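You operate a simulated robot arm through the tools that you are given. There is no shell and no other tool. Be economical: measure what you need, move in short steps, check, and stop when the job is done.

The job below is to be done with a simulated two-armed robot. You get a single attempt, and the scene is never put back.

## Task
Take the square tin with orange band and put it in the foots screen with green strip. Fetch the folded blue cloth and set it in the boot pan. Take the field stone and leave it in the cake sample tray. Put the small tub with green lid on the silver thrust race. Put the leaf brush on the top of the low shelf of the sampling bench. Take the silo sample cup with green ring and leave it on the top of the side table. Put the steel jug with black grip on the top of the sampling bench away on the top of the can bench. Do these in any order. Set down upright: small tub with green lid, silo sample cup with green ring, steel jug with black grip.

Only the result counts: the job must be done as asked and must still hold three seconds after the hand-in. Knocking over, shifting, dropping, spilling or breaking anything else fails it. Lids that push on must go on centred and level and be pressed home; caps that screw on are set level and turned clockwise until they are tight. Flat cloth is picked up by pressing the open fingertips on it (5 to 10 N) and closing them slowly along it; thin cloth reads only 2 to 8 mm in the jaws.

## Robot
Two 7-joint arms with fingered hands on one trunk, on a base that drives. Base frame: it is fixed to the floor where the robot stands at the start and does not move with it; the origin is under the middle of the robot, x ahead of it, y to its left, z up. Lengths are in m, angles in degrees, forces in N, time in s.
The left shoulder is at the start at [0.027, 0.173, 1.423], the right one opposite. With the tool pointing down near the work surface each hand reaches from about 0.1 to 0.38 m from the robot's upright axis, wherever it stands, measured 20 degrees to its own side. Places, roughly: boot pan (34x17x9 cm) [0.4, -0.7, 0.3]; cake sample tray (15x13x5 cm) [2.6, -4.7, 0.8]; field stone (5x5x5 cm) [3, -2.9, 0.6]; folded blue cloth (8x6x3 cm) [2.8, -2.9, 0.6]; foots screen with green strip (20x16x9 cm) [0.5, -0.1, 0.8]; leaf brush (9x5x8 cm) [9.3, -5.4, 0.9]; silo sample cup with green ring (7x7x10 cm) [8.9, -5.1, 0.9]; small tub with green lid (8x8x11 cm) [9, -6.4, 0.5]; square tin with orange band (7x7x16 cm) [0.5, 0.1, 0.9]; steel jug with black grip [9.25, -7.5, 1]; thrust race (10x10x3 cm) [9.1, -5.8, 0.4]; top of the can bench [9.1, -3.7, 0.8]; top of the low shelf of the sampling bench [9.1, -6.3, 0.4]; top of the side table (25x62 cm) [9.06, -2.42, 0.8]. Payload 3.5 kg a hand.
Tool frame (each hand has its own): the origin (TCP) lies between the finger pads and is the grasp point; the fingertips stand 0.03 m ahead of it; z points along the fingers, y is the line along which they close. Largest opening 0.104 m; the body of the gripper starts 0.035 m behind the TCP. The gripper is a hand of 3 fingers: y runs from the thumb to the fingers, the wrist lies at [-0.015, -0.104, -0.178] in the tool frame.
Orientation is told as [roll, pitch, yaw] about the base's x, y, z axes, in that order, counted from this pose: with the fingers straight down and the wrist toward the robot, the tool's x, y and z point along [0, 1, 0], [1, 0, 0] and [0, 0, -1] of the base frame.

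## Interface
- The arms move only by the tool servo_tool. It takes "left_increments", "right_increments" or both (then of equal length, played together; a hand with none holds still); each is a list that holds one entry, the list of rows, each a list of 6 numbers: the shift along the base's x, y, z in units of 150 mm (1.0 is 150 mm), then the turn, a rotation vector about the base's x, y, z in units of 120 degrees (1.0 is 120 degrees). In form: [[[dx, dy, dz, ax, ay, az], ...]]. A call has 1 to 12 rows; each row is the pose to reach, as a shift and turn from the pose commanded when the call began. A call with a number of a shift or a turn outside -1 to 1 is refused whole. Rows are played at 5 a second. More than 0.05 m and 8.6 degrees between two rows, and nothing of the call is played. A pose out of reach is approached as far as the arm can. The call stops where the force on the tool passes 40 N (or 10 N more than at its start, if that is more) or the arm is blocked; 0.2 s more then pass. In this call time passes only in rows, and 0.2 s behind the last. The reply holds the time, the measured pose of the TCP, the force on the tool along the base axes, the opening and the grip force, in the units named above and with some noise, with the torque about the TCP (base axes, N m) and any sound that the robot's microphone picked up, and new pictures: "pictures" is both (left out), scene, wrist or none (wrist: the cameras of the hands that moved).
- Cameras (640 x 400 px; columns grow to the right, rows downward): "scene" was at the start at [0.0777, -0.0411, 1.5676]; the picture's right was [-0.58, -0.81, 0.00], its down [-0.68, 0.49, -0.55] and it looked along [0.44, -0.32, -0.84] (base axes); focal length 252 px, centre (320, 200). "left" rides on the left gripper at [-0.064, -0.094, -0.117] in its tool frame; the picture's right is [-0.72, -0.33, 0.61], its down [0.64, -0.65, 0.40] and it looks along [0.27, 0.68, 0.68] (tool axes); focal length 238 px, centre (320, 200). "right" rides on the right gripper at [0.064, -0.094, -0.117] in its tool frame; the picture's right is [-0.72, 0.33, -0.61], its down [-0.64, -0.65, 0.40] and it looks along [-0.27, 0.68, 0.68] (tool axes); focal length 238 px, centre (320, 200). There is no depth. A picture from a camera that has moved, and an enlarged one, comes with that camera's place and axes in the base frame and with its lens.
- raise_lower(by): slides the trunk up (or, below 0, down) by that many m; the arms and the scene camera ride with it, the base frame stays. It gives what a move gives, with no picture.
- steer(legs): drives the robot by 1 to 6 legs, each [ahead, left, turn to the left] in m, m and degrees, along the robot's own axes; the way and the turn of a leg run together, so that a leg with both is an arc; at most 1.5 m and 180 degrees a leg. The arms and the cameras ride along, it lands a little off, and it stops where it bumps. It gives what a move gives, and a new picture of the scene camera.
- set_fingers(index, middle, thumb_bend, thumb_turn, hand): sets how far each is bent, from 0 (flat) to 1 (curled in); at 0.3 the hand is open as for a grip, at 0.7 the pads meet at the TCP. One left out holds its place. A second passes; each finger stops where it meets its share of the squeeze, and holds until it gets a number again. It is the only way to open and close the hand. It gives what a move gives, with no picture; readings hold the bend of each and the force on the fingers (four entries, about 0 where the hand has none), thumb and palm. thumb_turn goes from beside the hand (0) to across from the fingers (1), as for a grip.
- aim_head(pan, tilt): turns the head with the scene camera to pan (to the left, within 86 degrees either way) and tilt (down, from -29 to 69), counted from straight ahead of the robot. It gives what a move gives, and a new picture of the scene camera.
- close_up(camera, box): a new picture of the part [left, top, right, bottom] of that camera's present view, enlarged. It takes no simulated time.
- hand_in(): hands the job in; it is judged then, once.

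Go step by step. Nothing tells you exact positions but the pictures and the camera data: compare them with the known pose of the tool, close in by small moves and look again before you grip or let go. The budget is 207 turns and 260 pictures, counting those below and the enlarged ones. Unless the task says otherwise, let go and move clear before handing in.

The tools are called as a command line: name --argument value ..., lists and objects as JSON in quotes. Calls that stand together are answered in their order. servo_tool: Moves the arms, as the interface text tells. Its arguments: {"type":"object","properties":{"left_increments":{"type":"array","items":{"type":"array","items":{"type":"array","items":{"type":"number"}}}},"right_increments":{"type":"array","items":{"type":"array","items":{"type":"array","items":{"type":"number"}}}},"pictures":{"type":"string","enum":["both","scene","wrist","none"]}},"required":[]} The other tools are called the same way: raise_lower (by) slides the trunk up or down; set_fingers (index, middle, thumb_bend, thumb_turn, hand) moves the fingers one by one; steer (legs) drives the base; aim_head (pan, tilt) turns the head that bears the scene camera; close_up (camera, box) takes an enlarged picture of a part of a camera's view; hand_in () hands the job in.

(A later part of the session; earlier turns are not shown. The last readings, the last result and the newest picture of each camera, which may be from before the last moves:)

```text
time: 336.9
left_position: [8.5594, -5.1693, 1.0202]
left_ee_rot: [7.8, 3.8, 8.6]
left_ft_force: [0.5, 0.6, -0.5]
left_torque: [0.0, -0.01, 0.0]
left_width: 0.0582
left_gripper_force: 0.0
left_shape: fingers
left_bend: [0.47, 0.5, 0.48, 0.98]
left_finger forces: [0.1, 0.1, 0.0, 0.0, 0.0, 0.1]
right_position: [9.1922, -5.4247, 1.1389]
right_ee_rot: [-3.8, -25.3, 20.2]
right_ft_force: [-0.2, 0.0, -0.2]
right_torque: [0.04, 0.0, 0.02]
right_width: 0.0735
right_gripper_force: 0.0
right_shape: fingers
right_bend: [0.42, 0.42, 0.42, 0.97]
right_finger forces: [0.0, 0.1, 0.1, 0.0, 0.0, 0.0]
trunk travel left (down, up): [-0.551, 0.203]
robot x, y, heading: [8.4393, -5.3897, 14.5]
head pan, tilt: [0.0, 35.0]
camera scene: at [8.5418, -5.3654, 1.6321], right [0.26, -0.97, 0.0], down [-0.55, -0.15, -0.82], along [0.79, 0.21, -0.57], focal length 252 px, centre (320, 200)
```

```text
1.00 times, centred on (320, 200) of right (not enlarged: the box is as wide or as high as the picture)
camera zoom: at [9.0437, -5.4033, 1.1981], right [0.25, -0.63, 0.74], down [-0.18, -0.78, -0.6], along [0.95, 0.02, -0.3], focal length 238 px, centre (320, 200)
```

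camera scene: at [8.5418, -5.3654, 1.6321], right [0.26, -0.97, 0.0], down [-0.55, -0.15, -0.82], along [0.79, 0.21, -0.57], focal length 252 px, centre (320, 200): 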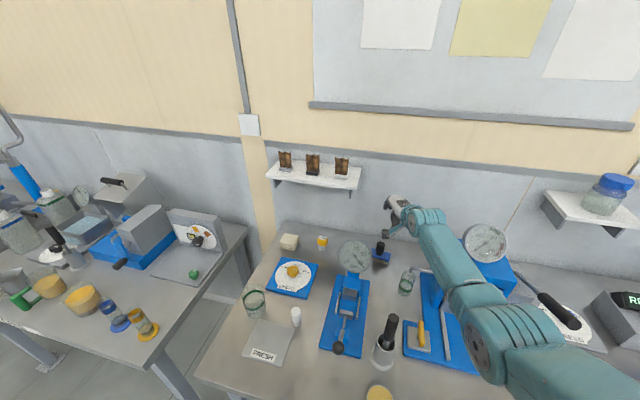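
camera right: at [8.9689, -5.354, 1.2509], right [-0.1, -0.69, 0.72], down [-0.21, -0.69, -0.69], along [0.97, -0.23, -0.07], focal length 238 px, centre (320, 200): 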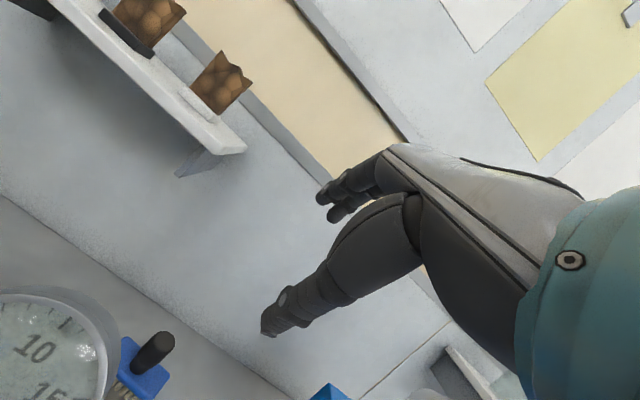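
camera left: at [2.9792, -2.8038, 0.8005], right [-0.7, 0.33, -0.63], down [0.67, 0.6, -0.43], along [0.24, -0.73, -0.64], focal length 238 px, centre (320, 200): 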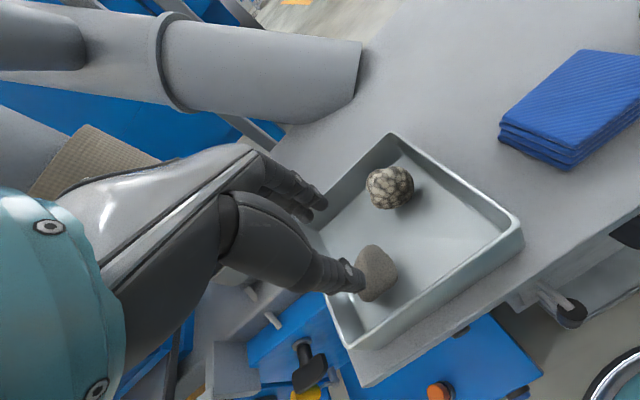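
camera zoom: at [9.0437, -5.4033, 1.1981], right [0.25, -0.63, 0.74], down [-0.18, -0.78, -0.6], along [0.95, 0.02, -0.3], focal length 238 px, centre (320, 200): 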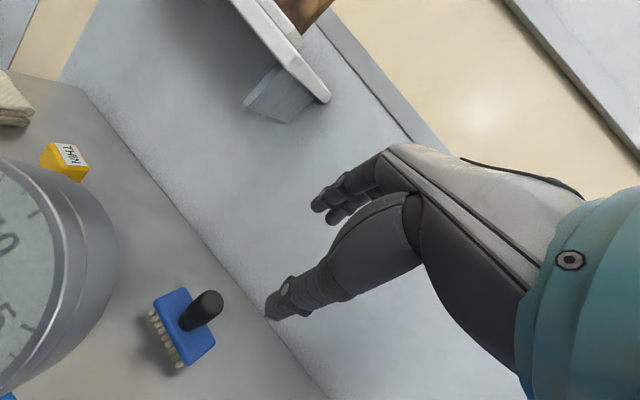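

Clear view: knob at about [9.285, −5.413]. Drive 9 cm closer, then lower in steps.

steer --legs '[[0.092, -0.012, 0]]'

raise_lower --by -0.13

close_up --camera "right" --box '[0, 0, 640, 400]'

```text
time: 338.0
left_position: [8.6498, -5.1558, 1.0208]
left_ee_rot: [7.7, 3.8, 8.7]
left_ft_force: [-0.4, 0.0, -0.4]
left_torque: [-0.02, 0.0, 0.03]
left_width: 0.0583
left_gripper_force: 0.0
left_shape: fingers
left_bend: [0.47, 0.5, 0.48, 0.98]
left_finger forces: [0.0, 0.0, 0.1, 0.0, 0.0, 0.0]
right_position: [9.2822, -5.413, 1.1389]
right_ee_rot: [-3.9, -25.3, 20.4]
right_ft_force: [-0.5, 0.7, 0.2]
right_torque: [0.03, 0.01, 0.01]
right_width: 0.0735
right_gripper_force: 0.1
right_shape: fingers
right_bend: [0.42, 0.42, 0.42, 0.97]
right_finger forces: [0.0, 0.0, 0.0, 0.0, 0.1, 0.1]
trunk travel left (down, up): [-0.551, 0.203]
robot x, y, heading: [8.5277, -5.3807, 14.7]
head pan, tilt: [0.0, 35.0]
camera scene: at [8.6329, -5.3537, 1.6321], right [0.26, -0.97, 0.0], down [-0.55, -0.15, -0.82], along [0.79, 0.21, -0.57], focal length 252 px, centre (320, 200)
```

scene: 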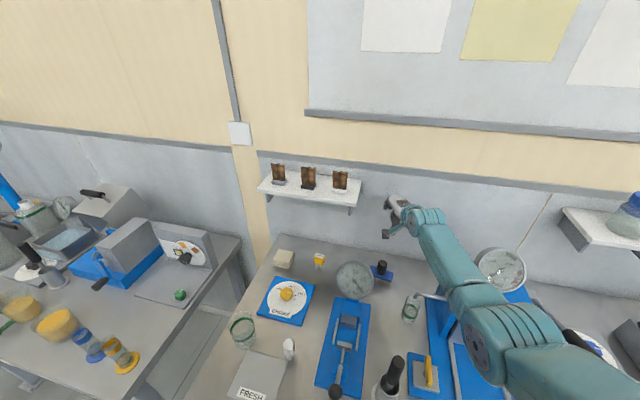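

```text
time: 339.6
left_position: [8.6489, -5.1563, 0.8907]
left_ee_rot: [7.8, 3.8, 8.6]
left_ft_force: [-0.5, 0.2, -0.9]
left_torque: [-0.02, 0.01, 0.02]
left_width: 0.0582
left_gripper_force: 0.0
left_shape: fingers
left_bend: [0.47, 0.5, 0.48, 0.98]
left_finger forces: [0.0, 0.0, 0.1, 0.0, 0.0, 0.0]
right_position: [9.2832, -5.4125, 1.0103]
right_ee_rot: [-3.9, -25.4, 20.3]
right_ft_force: [-2.3, 0.6, 6.6]
right_torque: [-0.07, 0.32, 0.0]
right_width: 0.0729
right_gripper_force: 3.8
right_shape: fingers
right_bend: [0.42, 0.42, 0.42, 0.98]
right_finger forces: [0.0, 0.0, 0.1, 0.0, 6.5, 0.0]
trunk travel left (down, up): [-0.421, 0.333]
robot x, y, heading: [8.5303, -5.3821, 14.7]
head pan, tilt: [0.0, 35.0]
```

```text
1.00 times, centred on (320, 200) of right (not enlarged: the box is as wide or as high as the picture)
camera zoom: at [9.134, -5.3913, 1.0696], right [0.24, -0.63, 0.74], down [-0.18, -0.78, -0.61], along [0.95, 0.02, -0.3], focal length 238 px, centre (320, 200)
```

zoom: 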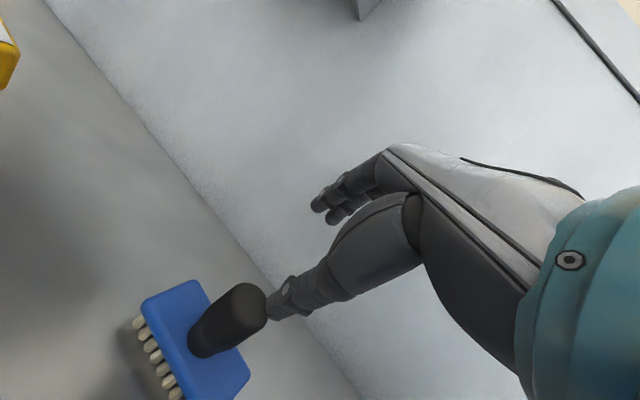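

The thumb touched the knob's top: it is nearer and taller than assumed — at about [9.25, −5.41], top ≈ 0.955. Back up slightly and come down around it.

raise_lower --by 0.045

steer --legs '[[-0.036, 0.008, 0]]'

raise_lower --by -0.08

close_up --camera "right" --box '[100, 100, 500, 400]'

```text
time: 340.5
left_position: [8.65, -5.1571, 0.9363]
left_ee_rot: [7.9, 3.8, 8.7]
left_ft_force: [-0.2, -0.1, 0.0]
left_torque: [0.0, -0.01, 0.0]
left_width: 0.0585
left_gripper_force: 0.0
left_shape: fingers
left_bend: [0.47, 0.5, 0.48, 0.98]
left_finger forces: [0.1, 0.1, 0.1, 0.0, 0.0, 0.0]
right_position: [9.282, -5.4137, 1.0522]
right_ee_rot: [-3.9, -25.3, 20.3]
right_ft_force: [0.3, 0.2, 0.9]
right_torque: [0.03, 0.0, 0.03]
right_width: 0.0726
right_gripper_force: 0.0
right_shape: fingers
right_bend: [0.42, 0.42, 0.42, 0.98]
right_finger forces: [0.0, 0.1, 0.0, 0.0, 0.1, 0.0]
trunk travel left (down, up): [-0.466, 0.288]
robot x, y, heading: [8.5282, -5.3759, 15.0]
head pan, tilt: [0.0, 35.0]
```

```text
time: 341.3
left_position: [8.6116, -5.1591, 0.9356]
left_ee_rot: [7.8, 3.7, 8.6]
left_ft_force: [-0.8, -1.0, 0.2]
left_torque: [0.04, 0.01, 0.02]
left_width: 0.0583
left_gripper_force: 0.0
left_shape: fingers
left_bend: [0.47, 0.5, 0.48, 0.98]
left_finger forces: [0.0, 0.0, 0.0, 0.0, 0.0, 0.0]
right_position: [9.2444, -5.4145, 1.0544]
right_ee_rot: [-4.0, -25.4, 20.1]
right_ft_force: [-0.1, -0.1, 0.5]
right_torque: [-0.01, -0.01, 0.05]
right_width: 0.0731
right_gripper_force: 0.0
right_shape: fingers
right_bend: [0.42, 0.42, 0.42, 0.98]
right_finger forces: [0.0, 0.1, 0.1, 0.0, 0.1, 0.1]
trunk travel left (down, up): [-0.466, 0.288]
robot x, y, heading: [8.4926, -5.3858, 14.9]
head pan, tilt: [0.0, 35.0]
camera scene: at [8.6031, -5.3531, 1.5469], right [0.26, -0.97, 0.0], down [-0.55, -0.15, -0.82], along [0.79, 0.21, -0.57], focal length 252 px, centre (320, 200)
```

scene: 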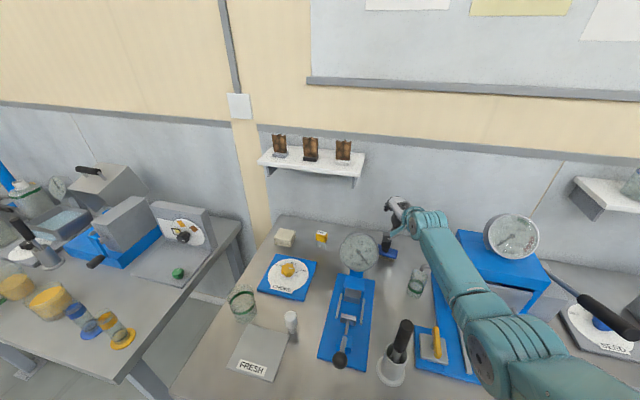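

```text
time: 342.5
left_position: [8.6125, -5.1592, 0.8554]
left_ee_rot: [7.8, 3.7, 8.6]
left_ft_force: [-0.5, -0.4, -0.3]
left_torque: [0.03, 0.0, -0.02]
left_width: 0.0584
left_gripper_force: 0.1
left_shape: fingers
left_bend: [0.47, 0.5, 0.48, 0.98]
left_finger forces: [0.1, 0.1, 0.0, 0.0, 0.0, 0.1]
right_position: [9.2459, -5.4157, 0.9742]
right_ee_rot: [-3.9, -25.2, 20.1]
right_ft_force: [0.1, -0.7, -0.6]
right_torque: [-0.03, 0.02, 0.01]
right_width: 0.0728
right_gripper_force: 0.1
right_shape: fingers
right_bend: [0.42, 0.42, 0.42, 0.98]
right_finger forces: [0.1, 0.0, 0.1, 0.0, 0.0, 0.0]
trunk travel left (down, up): [-0.386, 0.368]
robot x, y, heading: [8.4934, -5.3881, 14.8]
head pan, tilt: [0.0, 35.0]
```

```text
1.33 times, centred on (300, 250) of right
camera zoom: at [9.0969, -5.3934, 1.0334], right [0.24, -0.63, 0.74], down [-0.18, -0.78, -0.6], along [0.95, 0.02, -0.3], focal length 318 px, centre (347, 133)
```

zoom: 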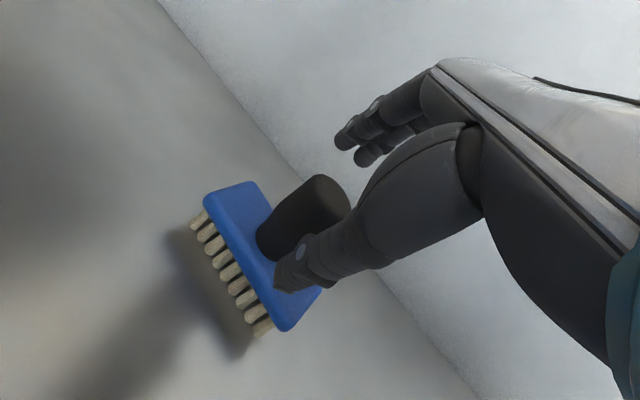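

Knob sits between thumb and fingers. Lower 3 cm more and close.

raise_lower --by -0.03

set_fingers --hand "right" --index 0.8 --middle 0.8 --thumb_bend 0.75

close_up --camera "right" --box '[100, 100, 500, 400]'

```text
time: 343.3
left_position: [8.613, -5.1588, 0.8263]
left_ee_rot: [7.8, 3.7, 8.6]
left_ft_force: [0.5, 0.1, -1.0]
left_torque: [0.01, -0.02, -0.02]
left_width: 0.0584
left_gripper_force: 0.0
left_shape: fingers
left_bend: [0.47, 0.5, 0.48, 0.98]
left_finger forces: [0.0, 0.0, 0.0, 0.0, 0.1, 0.0]
right_position: [9.2463, -5.4152, 0.9437]
right_ee_rot: [-3.9, -25.3, 20.2]
right_ft_force: [0.1, 0.2, 0.0]
right_torque: [0.02, -0.01, -0.02]
right_width: 0.0729
right_gripper_force: 0.1
right_shape: fingers
right_bend: [0.42, 0.42, 0.42, 0.98]
right_finger forces: [0.0, 0.0, 0.0, 0.0, 0.0, 0.0]
trunk travel left (down, up): [-0.356, 0.398]
robot x, y, heading: [8.494, -5.3822, 14.9]
head pan, tilt: [0.0, 35.0]
```

```text
time: 344.3
left_position: [8.6131, -5.1585, 0.826]
left_ee_rot: [7.9, 3.8, 8.6]
left_ft_force: [-0.1, 0.2, -0.1]
left_torque: [0.01, -0.06, 0.01]
left_width: 0.0587
left_gripper_force: 0.2
left_shape: fingers
left_bend: [0.47, 0.5, 0.48, 0.98]
left_finger forces: [0.0, 0.0, 0.1, 0.0, 0.0, 0.0]
right_position: [9.2463, -5.4152, 0.9437]
right_ee_rot: [-3.9, -25.3, 20.2]
right_ft_force: [1.1, 0.5, 4.3]
right_torque: [-0.12, -0.05, 0.02]
right_width: 0.012
right_gripper_force: 25.5
right_shape: fingers
right_bend: [0.74, 0.73, 0.65, 0.95]
right_finger forces: [11.6, 14.4, 0.0, 0.0, 25.8, 0.1]
trunk travel left (down, up): [-0.356, 0.398]
robot x, y, heading: [8.493, -5.3802, 14.9]
head pan, tilt: [0.0, 35.0]
```

```text
1.33 times, centred on (300, 250) of right
camera zoom: at [9.0971, -5.3932, 1.0037], right [0.24, -0.63, 0.74], down [-0.18, -0.78, -0.6], along [0.95, 0.02, -0.3], focal length 318 px, centre (347, 133)
```

zoom: 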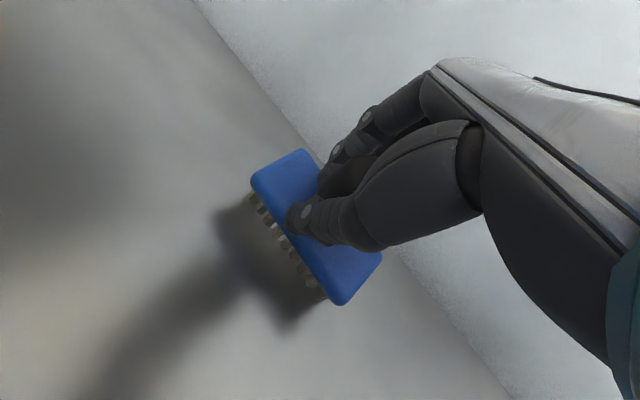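

Knob gripped. Lift high and back out.

raise_lower --by 0.27

steer --legs '[[-0.45, 0, 0]]'

close_up --camera "right" --box '[100, 100, 500, 400]'

```text
time: 347.0
left_position: [8.6122, -5.1586, 1.0954]
left_ee_rot: [7.9, 3.8, 8.6]
left_ft_force: [0.7, 0.5, -0.2]
left_torque: [-0.02, 0.01, -0.03]
left_width: 0.0582
left_gripper_force: 0.0
left_shape: fingers
left_bend: [0.47, 0.5, 0.48, 0.98]
left_finger forces: [0.0, 0.1, 0.1, 0.0, 0.0, 0.0]
right_position: [9.2459, -5.4147, 1.2129]
right_ee_rot: [-4.0, -25.4, 20.2]
right_ft_force: [0.4, 0.1, -1.5]
right_torque: [0.01, -0.01, -0.02]
right_width: 0.012
right_gripper_force: 22.1
right_shape: fingers
right_bend: [0.74, 0.73, 0.65, 0.94]
right_finger forces: [10.6, 11.1, 0.0, 0.0, 21.6, 0.0]
trunk travel left (down, up): [-0.626, 0.128]
robot x, y, heading: [8.4933, -5.3799, 14.9]
head pan, tilt: [0.0, 35.0]
```

```text
time: 349.7
left_position: [8.1867, -5.2714, 1.0962]
left_ee_rot: [7.8, 3.8, 8.5]
left_ft_force: [0.2, -0.9, -0.5]
left_torque: [-0.02, -0.02, 0.0]
left_width: 0.0584
left_gripper_force: 0.1
left_shape: fingers
left_bend: [0.47, 0.5, 0.48, 0.98]
left_finger forces: [0.1, 0.0, 0.0, 0.0, 0.1, 0.0]
right_position: [8.8191, -5.526, 1.2142]
right_ee_rot: [-3.9, -25.3, 20.3]
right_ft_force: [0.3, 0.0, -1.0]
right_torque: [-0.02, -0.03, -0.02]
right_width: 0.0118
right_gripper_force: 22.1
right_shape: fingers
right_bend: [0.74, 0.73, 0.65, 0.94]
right_finger forces: [10.5, 11.2, 0.0, 0.0, 21.6, 0.1]
trunk travel left (down, up): [-0.626, 0.128]
robot x, y, heading: [8.0687, -5.4954, 15.0]
head pan, tilt: [0.0, 35.0]
camera scene: at [8.1654, -5.4695, 1.7072], right [0.26, -0.97, 0.0], down [-0.55, -0.15, -0.82], along [0.79, 0.21, -0.57], focal length 252 px, centre (320, 200)
```

scene: 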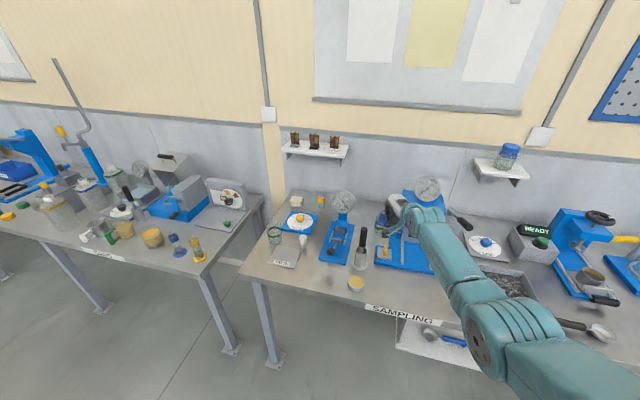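

```text
1.33 times, centred on (300, 250) of right
camera zoom: at [8.671, -5.5058, 1.273], right [0.25, -0.63, 0.74], down [-0.18, -0.78, -0.6], along [0.95, 0.02, -0.3], focal length 318 px, centre (347, 133)
```

zoom: 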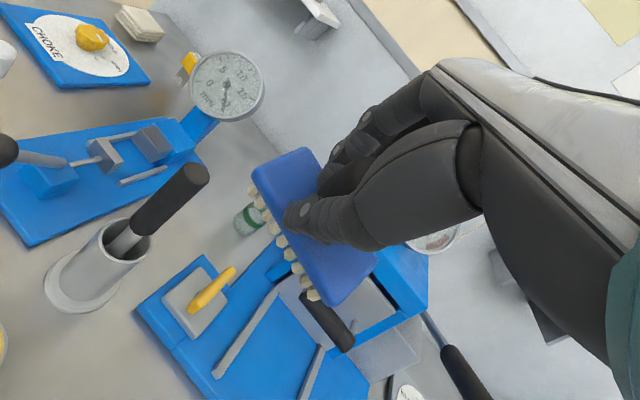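

Brush held. Back away further, shift right and lower the trunk to study the low shelf.

steer --legs '[[-0.4, 0, 0], [0, -0.5, -15]]'

raise_lower --by -0.4

aim_head --pan 0 --tilt 30

```text
time: 354.8
left_position: [7.9074, -5.9136, 1.096]
left_ee_rot: [7.8, 3.8, -7.7]
left_ft_force: [0.2, -0.2, 0.2]
left_torque: [-0.01, 0.05, 0.01]
left_width: 0.0583
left_gripper_force: 0.0
left_shape: fingers
left_bend: [0.47, 0.5, 0.48, 0.98]
left_finger forces: [0.0, 0.1, 0.0, 0.0, 0.0, 0.0]
right_position: [8.4439, -6.336, 1.2125]
right_ee_rot: [-4.0, -25.3, 4.0]
right_ft_force: [0.1, -0.1, -0.7]
right_torque: [0.02, 0.03, 0.02]
right_width: 0.0118
right_gripper_force: 21.5
right_shape: fingers
right_bend: [0.74, 0.73, 0.65, 0.94]
right_finger forces: [10.6, 11.2, 0.0, 0.0, 21.4, 0.0]
trunk travel left (down, up): [-0.626, 0.128]
robot x, y, heading: [7.7299, -6.0916, -1.4]
head pan, tilt: [0.0, 35.0]
camera scene: at [7.8318, -6.0957, 1.7072], right [-0.03, -1.0, 0.0], down [-0.57, 0.01, -0.82], along [0.82, -0.02, -0.57], focal length 252 px, centre (320, 200)
```

scene: 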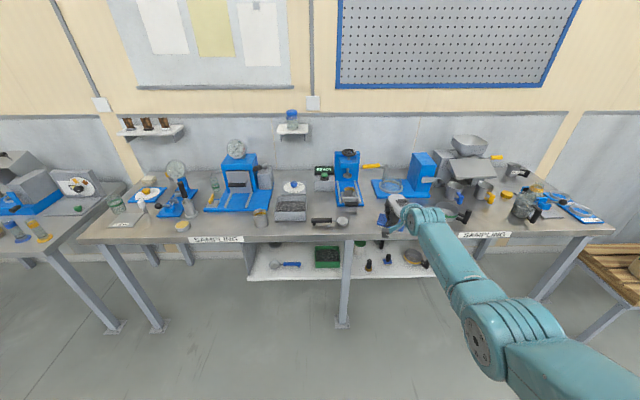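

```text
time: 358.6
left_position: [7.908, -5.9112, 0.6954]
left_ee_rot: [8.1, 3.7, -7.7]
left_ft_force: [0.3, 0.6, -0.2]
left_torque: [-0.04, -0.04, -0.03]
left_width: 0.0584
left_gripper_force: 0.1
left_shape: fingers
left_bend: [0.47, 0.5, 0.48, 0.98]
left_finger forces: [0.0, 0.0, 0.0, 0.0, 0.0, 0.1]
right_position: [8.4439, -6.3355, 0.8145]
right_ee_rot: [-3.9, -25.4, 4.0]
right_ft_force: [0.2, 0.5, -1.5]
right_torque: [0.06, 0.01, -0.01]
right_width: 0.0118
right_gripper_force: 21.5
right_shape: fingers
right_bend: [0.74, 0.73, 0.65, 0.94]
right_finger forces: [10.3, 11.4, 0.0, 0.0, 21.3, 0.0]
trunk travel left (down, up): [-0.226, 0.528]
robot x, y, heading: [7.7313, -6.0929, -1.5]
head pan, tilt: [0.0, 35.0]
```

```text
time: 359.2
left_position: [7.9072, -5.909, 0.6938]
left_ee_rot: [8.0, 3.9, -7.5]
left_ft_force: [-0.1, -0.2, 0.4]
left_torque: [-0.04, -0.01, -0.04]
left_width: 0.0585
left_gripper_force: 0.0
left_shape: fingers
left_bend: [0.47, 0.5, 0.48, 0.98]
left_finger forces: [0.0, 0.0, 0.0, 0.0, 0.1, 0.0]
right_position: [8.444, -6.3352, 0.8117]
right_ee_rot: [-3.9, -25.3, 3.9]
right_ft_force: [-0.6, 0.7, -1.2]
right_torque: [0.04, 0.01, 0.0]
right_width: 0.0117
right_gripper_force: 20.6
right_shape: fingers
right_bend: [0.74, 0.73, 0.65, 0.94]
right_finger forces: [10.3, 11.3, 0.1, 0.0, 21.2, 0.0]
trunk travel left (down, up): [-0.226, 0.528]
robot x, y, heading: [7.73, -6.0928, -1.5]
head pan, tilt: [0.0, 30.0]
camera scene: at [7.9225, -6.0981, 1.3111], right [-0.03, -1.0, 0.0], down [-0.5, 0.01, -0.87], along [0.87, -0.02, -0.5], focal length 252 px, centre (320, 200)
```

scene: 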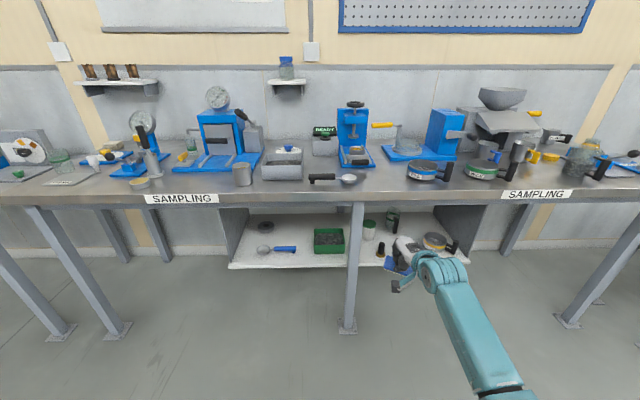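

close_up --camera "scene" --box '[215, 190, 385, 285]'

steer --legs '[[-0.05, 0.35, 0]]'

close_up --camera "scene" --box '[300, 190, 560, 300]'

```text
3.76 times, centred on (300, 238) of scene
camera zoom: at [7.9225, -6.0981, 1.3111], right [-0.03, -1.0, 0.0], down [-0.5, 0.01, -0.87], along [0.87, -0.02, -0.5], focal length 950 px, centre (395, 59)
```

zoom: 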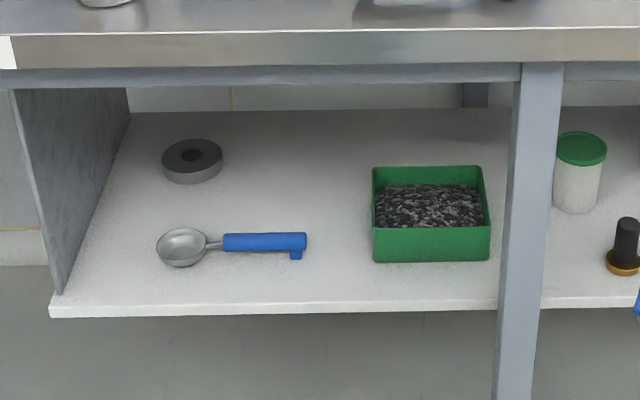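

```text
time: 361.5
left_position: [7.8667, -5.5599, 0.695]
left_ee_rot: [7.9, 3.7, -7.5]
left_ft_force: [0.3, 1.2, -0.4]
left_torque: [-0.04, -0.02, 0.0]
left_width: 0.0584
left_gripper_force: 0.1
left_shape: fingers
left_bend: [0.47, 0.5, 0.48, 0.98]
left_finger forces: [0.0, 0.1, 0.1, 0.1, 0.0, 0.0]
right_position: [8.4027, -5.9839, 0.8123]
right_ee_rot: [-3.9, -25.2, 4.1]
right_ft_force: [-0.2, 0.4, 0.1]
right_torque: [0.0, 0.01, 0.01]
right_width: 0.0121
right_gripper_force: 21.4
right_shape: fingers
right_bend: [0.74, 0.73, 0.65, 0.94]
right_finger forces: [10.2, 11.3, 0.1, 0.1, 21.2, 0.0]
trunk travel left (down, up): [-0.226, 0.528]
robot x, y, heading: [7.6881, -5.7428, -1.2]
head pan, tilt: [0.0, 30.0]
camera scene: at [7.8816, -5.7467, 1.3112], right [-0.02, -1.0, 0.0], down [-0.5, 0.01, -0.87], along [0.87, -0.02, -0.5], focal length 252 px, centre (320, 200)
```

scene: 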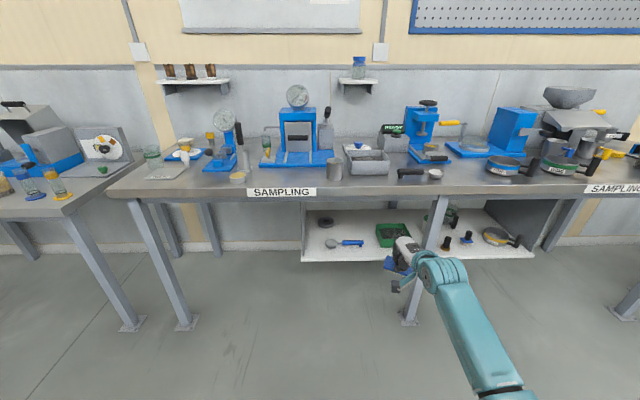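

```text
2.46 times, centred on (430, 245) of scene
camera zoom: at [7.8816, -5.7467, 1.3112], right [-0.02, -1.0, 0.0], down [-0.5, 0.01, -0.87], along [0.87, -0.02, -0.5], focal length 621 px, centre (49, 89)
```

zoom: 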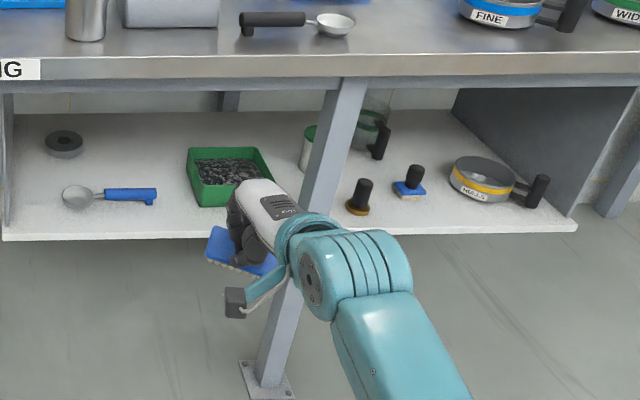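

The race is at about [9.15, −5.806], the tub at [9.05, −6.40], and there's free shelf space around [9.1, −5.97] behind the scoop handle. I'll lower fully out here and flatten the hand to slip under the bench top.

raise_lower --by -0.22

servo_tool --right_increments '[[[0, 0, -0.15, 0, -0.04, 0], [0, 0, -0.35, 0, -0.085, 0]]]' --pictures "scene"

```text
time: 363.9
left_position: [7.8663, -5.5608, 0.4755]
left_ee_rot: [8.0, 3.9, -7.4]
left_ft_force: [0.6, 1.0, -0.3]
left_torque: [0.01, 0.02, 0.0]
left_width: 0.0585
left_gripper_force: 0.1
left_shape: fingers
left_bend: [0.47, 0.5, 0.48, 0.98]
left_finger forces: [0.0, 0.0, 0.1, 0.0, 0.1, 0.0]
right_position: [8.4025, -5.9838, 0.5926]
right_ee_rot: [-3.9, -25.2, 4.1]
right_ft_force: [-0.1, 0.2, -0.4]
right_torque: [0.04, 0.03, -0.01]
right_width: 0.0114
right_gripper_force: 21.6
right_shape: fingers
right_bend: [0.74, 0.73, 0.65, 0.94]
right_finger forces: [10.2, 11.4, 0.1, 0.0, 21.3, 0.1]
trunk travel left (down, up): [-0.006, 0.748]
robot x, y, heading: [7.687, -5.745, -1.3]
head pan, tilt: [0.0, 30.0]
```

```text
time: 364.5
left_position: [7.8665, -5.5598, 0.475]
left_ee_rot: [8.1, 3.9, -7.5]
left_ft_force: [-0.3, -0.5, 0.3]
left_torque: [-0.01, -0.01, 0.02]
left_width: 0.0584
left_gripper_force: 0.0
left_shape: fingers
left_bend: [0.47, 0.5, 0.48, 0.98]
left_finger forces: [0.0, 0.0, 0.0, 0.1, 0.0, 0.0]
right_position: [8.4022, -5.9853, 0.5389]
right_ee_rot: [-4.7, -35.5, 4.5]
right_ft_force: [-1.0, -0.1, -0.7]
right_torque: [0.01, 0.0, 0.02]
right_width: 0.0118
right_gripper_force: 21.1
right_shape: fingers
right_bend: [0.74, 0.73, 0.65, 0.94]
right_finger forces: [9.6, 11.5, 0.0, 0.1, 20.9, 0.0]
trunk travel left (down, up): [-0.006, 0.748]
robot x, y, heading: [7.6898, -5.7431, -1.4]
head pan, tilt: [0.0, 30.0]
camera scene: at [8.0066, -5.7501, 1.0784], right [-0.02, -1.0, 0.0], down [-0.5, 0.01, -0.87], along [0.87, -0.02, -0.5], focal length 252 px, centre (320, 200)
```

scene: 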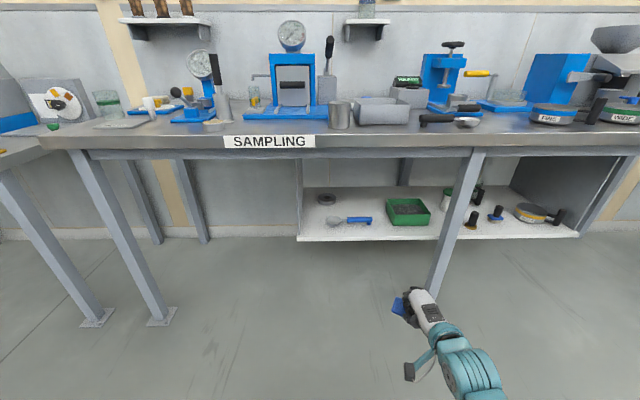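

The torso leans well forward when low, so I can extend the arm and keep the body clear of the bench.

servo_tool --right_increments '[[[0.3, 0, 0.0, 0, 0.0, 0], [0.6, 0, 0.0, 0, 0.0, 0], [0.9, 0, 0.0, 0, 0.0, 0]]]' --pictures "scene"

```text
time: 365.3
left_position: [7.8664, -5.5585, 0.4743]
left_ee_rot: [8.1, 3.9, -7.6]
left_ft_force: [-1.2, 0.2, 1.1]
left_torque: [0.02, 0.04, -0.02]
left_width: 0.0585
left_gripper_force: 0.1
left_shape: fingers
left_bend: [0.47, 0.5, 0.48, 0.98]
left_finger forces: [0.1, 0.1, 0.0, 0.0, 0.0, 0.0]
right_position: [8.5399, -5.9833, 0.5411]
right_ee_rot: [-4.8, -35.5, 4.4]
right_ft_force: [0.0, 0.6, -1.2]
right_torque: [0.02, -0.01, -0.03]
right_width: 0.0112
right_gripper_force: 20.1
right_shape: fingers
right_bend: [0.74, 0.73, 0.65, 0.94]
right_finger forces: [9.2, 11.5, 0.0, 0.0, 19.9, 0.0]
trunk travel left (down, up): [-0.006, 0.748]
robot x, y, heading: [7.6915, -5.743, -1.6]
head pan, tilt: [0.0, 30.0]
camera scene: at [8.0065, -5.7501, 1.0784], right [-0.02, -1.0, 0.0], down [-0.5, 0.01, -0.87], along [0.87, -0.02, -0.5], focal length 252 px, centre (320, 200)
```

scene: 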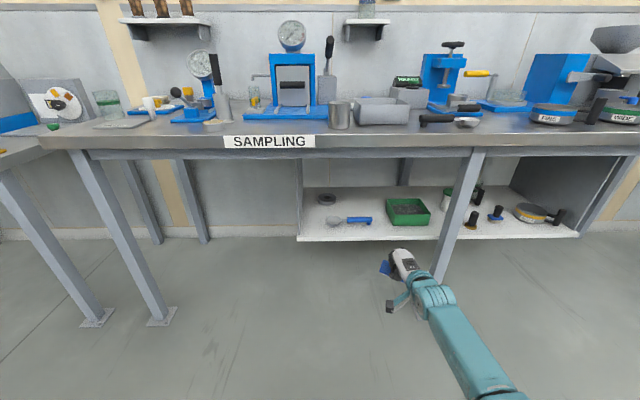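

Arm posture is low and clear. Drive in toward the free spot at about [9.10, −5.99].

raise_lower --by 0.015

steer --legs '[[0.38, 0.005, 0]]'

close_up --camera "right" --box '[0, 0, 640, 400]'

```text
time: 365.9
left_position: [7.865, -5.559, 0.49]
left_ee_rot: [8.1, 4.0, -7.5]
left_ft_force: [0.1, 0.0, -0.7]
left_torque: [0.02, 0.0, -0.01]
left_width: 0.0585
left_gripper_force: 0.1
left_shape: fingers
left_bend: [0.47, 0.5, 0.48, 0.98]
left_finger forces: [0.0, 0.0, 0.0, 0.0, 0.0, 0.0]
right_position: [8.5379, -5.9845, 0.5546]
right_ee_rot: [-4.7, -35.3, 4.5]
right_ft_force: [0.6, 0.4, -1.8]
right_torque: [0.03, 0.0, -0.03]
right_width: 0.0114
right_gripper_force: 19.8
right_shape: fingers
right_bend: [0.74, 0.73, 0.65, 0.94]
right_finger forces: [9.2, 11.5, 0.0, 0.1, 19.8, 0.1]
trunk travel left (down, up): [-0.021, 0.733]
robot x, y, heading: [7.6865, -5.7416, -1.3]
head pan, tilt: [0.0, 30.0]
```

```text
time: 368.3
left_position: [8.2374, -5.5599, 0.4905]
left_ee_rot: [8.1, 3.8, -7.0]
left_ft_force: [0.6, -0.2, -0.6]
left_torque: [-0.03, -0.01, 0.03]
left_width: 0.0584
left_gripper_force: 0.1
left_shape: fingers
left_bend: [0.47, 0.5, 0.48, 0.98]
left_finger forces: [0.1, 0.0, 0.1, 0.0, 0.1, 0.1]
right_position: [8.9141, -5.9788, 0.5556]
right_ee_rot: [-4.8, -35.5, 5.0]
right_ft_force: [-0.3, -0.2, -0.6]
right_torque: [0.0, -0.01, 0.03]
right_width: 0.0113
right_gripper_force: 20.8
right_shape: fingers
right_bend: [0.74, 0.73, 0.65, 0.94]
right_finger forces: [9.2, 11.5, 0.0, 0.0, 19.7, 0.0]
trunk travel left (down, up): [-0.021, 0.733]
robot x, y, heading: [8.0616, -5.7473, -0.7]
head pan, tilt: [0.0, 30.0]
camera scene: at [8.3705, -5.7493, 1.0946], right [-0.01, -1.0, 0.0], down [-0.5, 0.01, -0.87], along [0.87, -0.01, -0.5], focal length 252 px, centre (320, 200)
```

scene: 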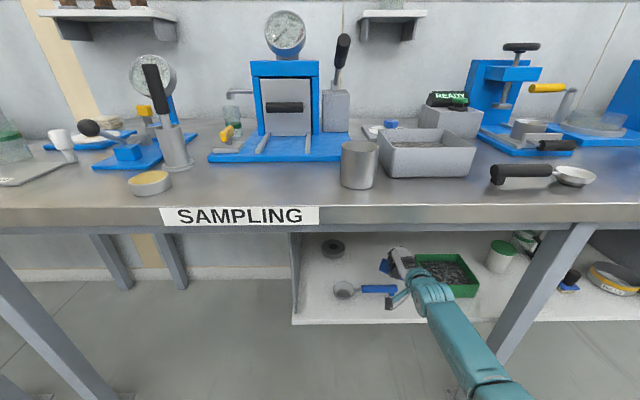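

```text
1.00 times, centred on (320, 200) of right (not enlarged: the box is as wide or as high as the picture)
camera zoom: at [8.7674, -5.9174, 0.5901], right [-0.07, -0.67, 0.74], down [-0.27, -0.7, -0.66], along [0.96, -0.24, -0.14], focal length 238 px, centre (320, 200)
```

zoom: 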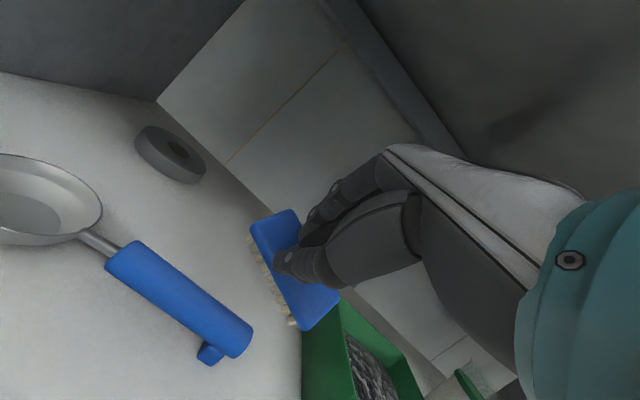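

steer --legs '[[0.18, -0.005, 0]]'

close_up --camera "right" --box '[0, 0, 640, 400]'

```text
time: 369.8
left_position: [8.4171, -5.567, 0.4903]
left_ee_rot: [8.3, 4.0, -7.0]
left_ft_force: [-0.1, 0.0, 0.9]
left_torque: [0.04, 0.01, 0.01]
left_width: 0.0586
left_gripper_force: 0.1
left_shape: fingers
left_bend: [0.47, 0.5, 0.48, 0.98]
left_finger forces: [0.0, 0.0, 0.0, 0.0, 0.0, 0.0]
right_position: [9.0923, -5.985, 0.5559]
right_ee_rot: [-4.8, -35.4, 5.1]
right_ft_force: [0.7, 0.5, -2.5]
right_torque: [0.02, -0.01, 0.0]
right_width: 0.0114
right_gripper_force: 20.2
right_shape: fingers
right_bend: [0.74, 0.73, 0.65, 0.94]
right_finger forces: [9.2, 11.5, 0.0, 0.1, 19.8, 0.0]
trunk travel left (down, up): [-0.021, 0.733]
robot x, y, heading: [8.2396, -5.7512, -0.9]
head pan, tilt: [0.0, 30.0]
camera scene: at [8.5499, -5.7565, 1.0946], right [-0.01, -1.0, 0.0], down [-0.5, 0.01, -0.87], along [0.87, -0.01, -0.5], focal length 252 px, centre (320, 200)
```

scene: 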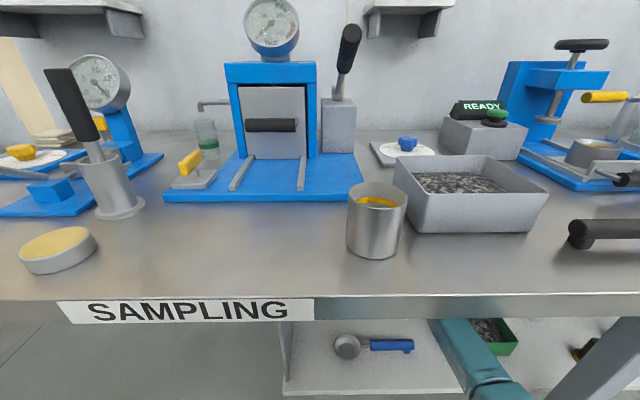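

```text
1.00 times, centred on (320, 200) of right (not enlarged: the box is as wide or as high as the picture)
camera zoom: at [8.9468, -5.9243, 0.59], right [-0.06, -0.67, 0.74], down [-0.27, -0.7, -0.66], along [0.96, -0.24, -0.14], focal length 238 px, centre (320, 200)
```

zoom: 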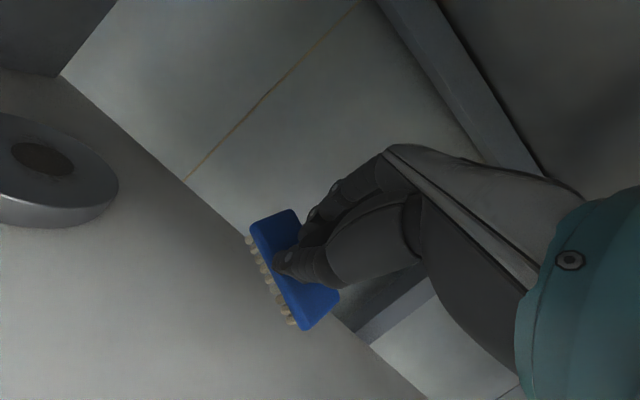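

Over the free spot; lower the brush with the arm.

servo_tool --right_increments '[[[0, 0, -0.15, 0, 0.03, 0], [0, 0, -0.3, 0, 0.06, 0], [0, 0, -0.37, 0, 0.08, 0]]]' --pictures "wrist"

```text
time: 370.6
left_position: [8.4174, -5.5658, 0.49]
left_ee_rot: [8.3, 3.9, -7.0]
left_ft_force: [0.1, -0.4, 0.0]
left_torque: [0.0, 0.01, -0.03]
left_width: 0.0584
left_gripper_force: 0.0
left_shape: fingers
left_bend: [0.47, 0.5, 0.48, 0.98]
left_finger forces: [0.1, 0.0, 0.0, 0.0, 0.0, 0.0]
right_position: [9.0864, -5.9879, 0.5032]
right_ee_rot: [-3.8, -26.0, 4.5]
right_ft_force: [-0.5, 1.4, -1.1]
right_torque: [-0.01, -0.02, -0.04]
right_width: 0.0115
right_gripper_force: 19.9
right_shape: fingers
right_bend: [0.74, 0.73, 0.65, 0.94]
right_finger forces: [9.1, 11.5, 0.0, 0.1, 19.2, 0.0]
right hand out of reach, approached as far as the arm can: row 2, 3
trunk travel left (down, up): [-0.021, 0.733]
robot x, y, heading: [8.241, -5.7513, -0.9]
head pan, tilt: [0.0, 30.0]
camera right: at [8.9492, -5.9269, 0.5615], right [0.06, -0.67, 0.74], down [-0.38, -0.7, -0.61], along [0.92, -0.24, -0.29], focal length 238 px, centre (320, 200)
```

right: 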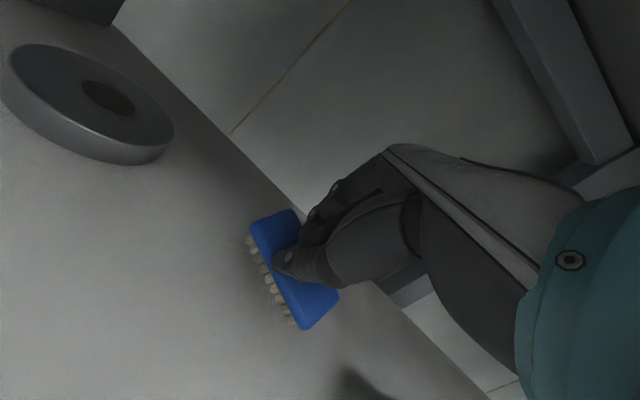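

raise_lower --by -0.018

close_up --camera "right" --box '[150, 150, 450, 400]'

```text
time: 371.2
left_position: [8.4173, -5.5665, 0.4722]
left_ee_rot: [8.1, 3.8, -7.0]
left_ft_force: [-0.1, 0.3, 0.4]
left_torque: [0.0, 0.02, -0.02]
left_width: 0.0585
left_gripper_force: 0.1
left_shape: fingers
left_bend: [0.47, 0.5, 0.48, 0.98]
left_finger forces: [0.0, 0.0, 0.0, 0.1, 0.0, 0.0]
right_position: [9.0866, -5.9857, 0.4859]
right_ee_rot: [-3.8, -25.9, 4.5]
right_ft_force: [1.2, 1.0, 2.4]
right_torque: [-0.08, 0.02, 0.02]
right_width: 0.0102
right_gripper_force: 21.9
right_shape: fingers
right_bend: [0.74, 0.74, 0.66, 0.94]
right_finger forces: [10.2, 13.8, 0.0, 0.1, 19.5, 0.0]
trunk travel left (down, up): [-0.003, 0.751]
robot x, y, heading: [8.2409, -5.7518, -0.5]
head pan, tilt: [0.0, 30.0]
```

```text
1.60 times, centred on (300, 275) of right
camera zoom: at [8.9488, -5.9254, 0.5443], right [0.06, -0.67, 0.74], down [-0.38, -0.7, -0.61], along [0.93, -0.24, -0.29], focal length 381 px, centre (352, 80)
```

zoom: 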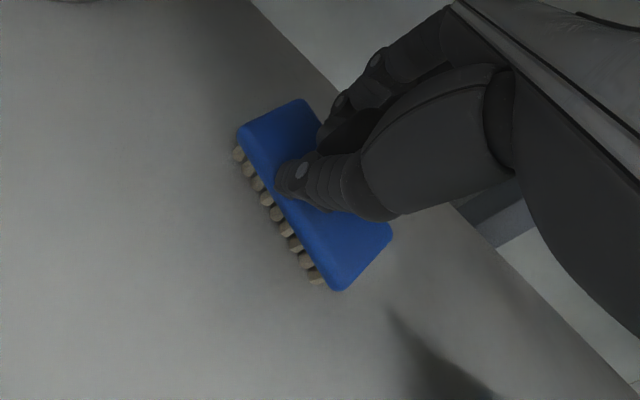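

Contact is felt (weight taken). Release, lift 6 cm, then back out.

set_fingers --hand "right" --index 0.45 --middle 0.45 --thumb_bend 0.4

raise_lower --by 0.06

steer --legs '[[-0.12, 0, 0]]'

close_up --camera "right" --box '[0, 0, 640, 400]'

```text
time: 372.2
left_position: [8.4172, -5.5668, 0.4723]
left_ee_rot: [8.0, 3.9, -6.9]
left_ft_force: [-0.1, 0.0, 0.1]
left_torque: [0.01, -0.01, -0.01]
left_width: 0.0584
left_gripper_force: 0.1
left_shape: fingers
left_bend: [0.47, 0.5, 0.48, 0.98]
left_finger forces: [0.0, 0.0, 0.1, 0.0, 0.0, 0.1]
right_position: [9.0879, -5.9863, 0.4855]
right_ee_rot: [-3.8, -25.9, 4.6]
right_ft_force: [-0.9, -0.7, -0.6]
right_torque: [-0.02, -0.01, 0.0]
right_width: 0.071
right_gripper_force: 0.1
right_shape: fingers
right_bend: [0.45, 0.45, 0.4, 0.97]
right_finger forces: [0.0, 0.0, 0.1, 0.0, 0.1, 0.0]
trunk travel left (down, up): [-0.003, 0.751]
robot x, y, heading: [8.2429, -5.7554, -0.8]
head pan, tilt: [0.0, 30.0]
```

```text
time: 373.2
left_position: [8.4118, -5.564, 0.5284]
left_ee_rot: [8.5, 4.7, -7.2]
left_ft_force: [-0.7, 0.6, 0.6]
left_torque: [0.01, -0.03, 0.01]
left_width: 0.0582
left_gripper_force: 0.1
left_shape: fingers
left_bend: [0.47, 0.5, 0.48, 0.98]
left_finger forces: [0.0, 0.1, 0.1, 0.0, 0.0, 0.0]
right_position: [9.0902, -5.9858, 0.5866]
right_ee_rot: [-4.2, -29.2, 4.7]
right_ft_force: [-0.4, -0.8, -0.3]
right_torque: [-0.02, -0.02, -0.02]
right_width: 0.0712
right_gripper_force: 0.0
right_shape: fingers
right_bend: [0.45, 0.45, 0.4, 0.97]
right_finger forces: [0.0, 0.1, 0.0, 0.1, 0.0, 0.1]
trunk travel left (down, up): [-0.063, 0.691]
robot x, y, heading: [8.2408, -5.7544, -0.7]
head pan, tilt: [0.0, 30.0]
```

```text
time: 374.4
left_position: [8.2965, -5.5619, 0.5289]
left_ee_rot: [8.5, 4.3, -7.1]
left_ft_force: [-0.1, -0.8, -0.2]
left_torque: [-0.01, 0.0, 0.0]
left_width: 0.0586
left_gripper_force: 0.0
left_shape: fingers
left_bend: [0.47, 0.5, 0.48, 0.98]
left_finger forces: [0.1, 0.1, 0.1, 0.0, 0.0, 0.1]
right_position: [8.9732, -5.9845, 0.5865]
right_ee_rot: [-4.1, -29.2, 4.8]
right_ft_force: [-0.1, -0.2, -0.7]
right_torque: [0.01, 0.02, -0.02]
right_width: 0.071
right_gripper_force: 0.1
right_shape: fingers
right_bend: [0.45, 0.45, 0.4, 0.97]
right_finger forces: [0.1, 0.0, 0.0, 0.0, 0.0, 0.0]
trunk travel left (down, up): [-0.063, 0.691]
robot x, y, heading: [8.1257, -5.7494, -0.6]
head pan, tilt: [0.0, 30.0]
camera scene: at [8.4059, -5.7543, 1.1399], right [-0.01, -1.0, 0.0], down [-0.5, 0.01, -0.87], along [0.87, -0.01, -0.5], focal length 252 px, centre (320, 200)
```

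scene: 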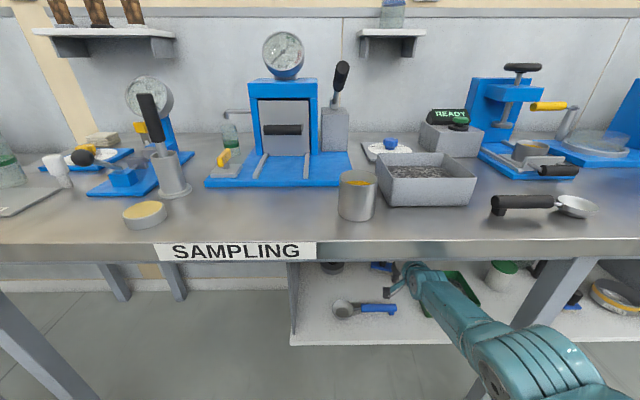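

```text
1.00 times, centred on (320, 200) of right (not enlarged: the box is as wide or as high as the picture)
camera zoom: at [8.8319, -5.9233, 0.6367], right [0.02, -0.67, 0.74], down [-0.34, -0.7, -0.63], along [0.94, -0.24, -0.24], focal length 238 px, centre (320, 200)
```

zoom: 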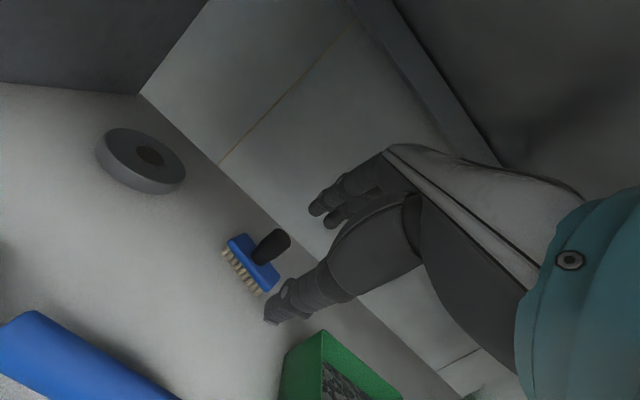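

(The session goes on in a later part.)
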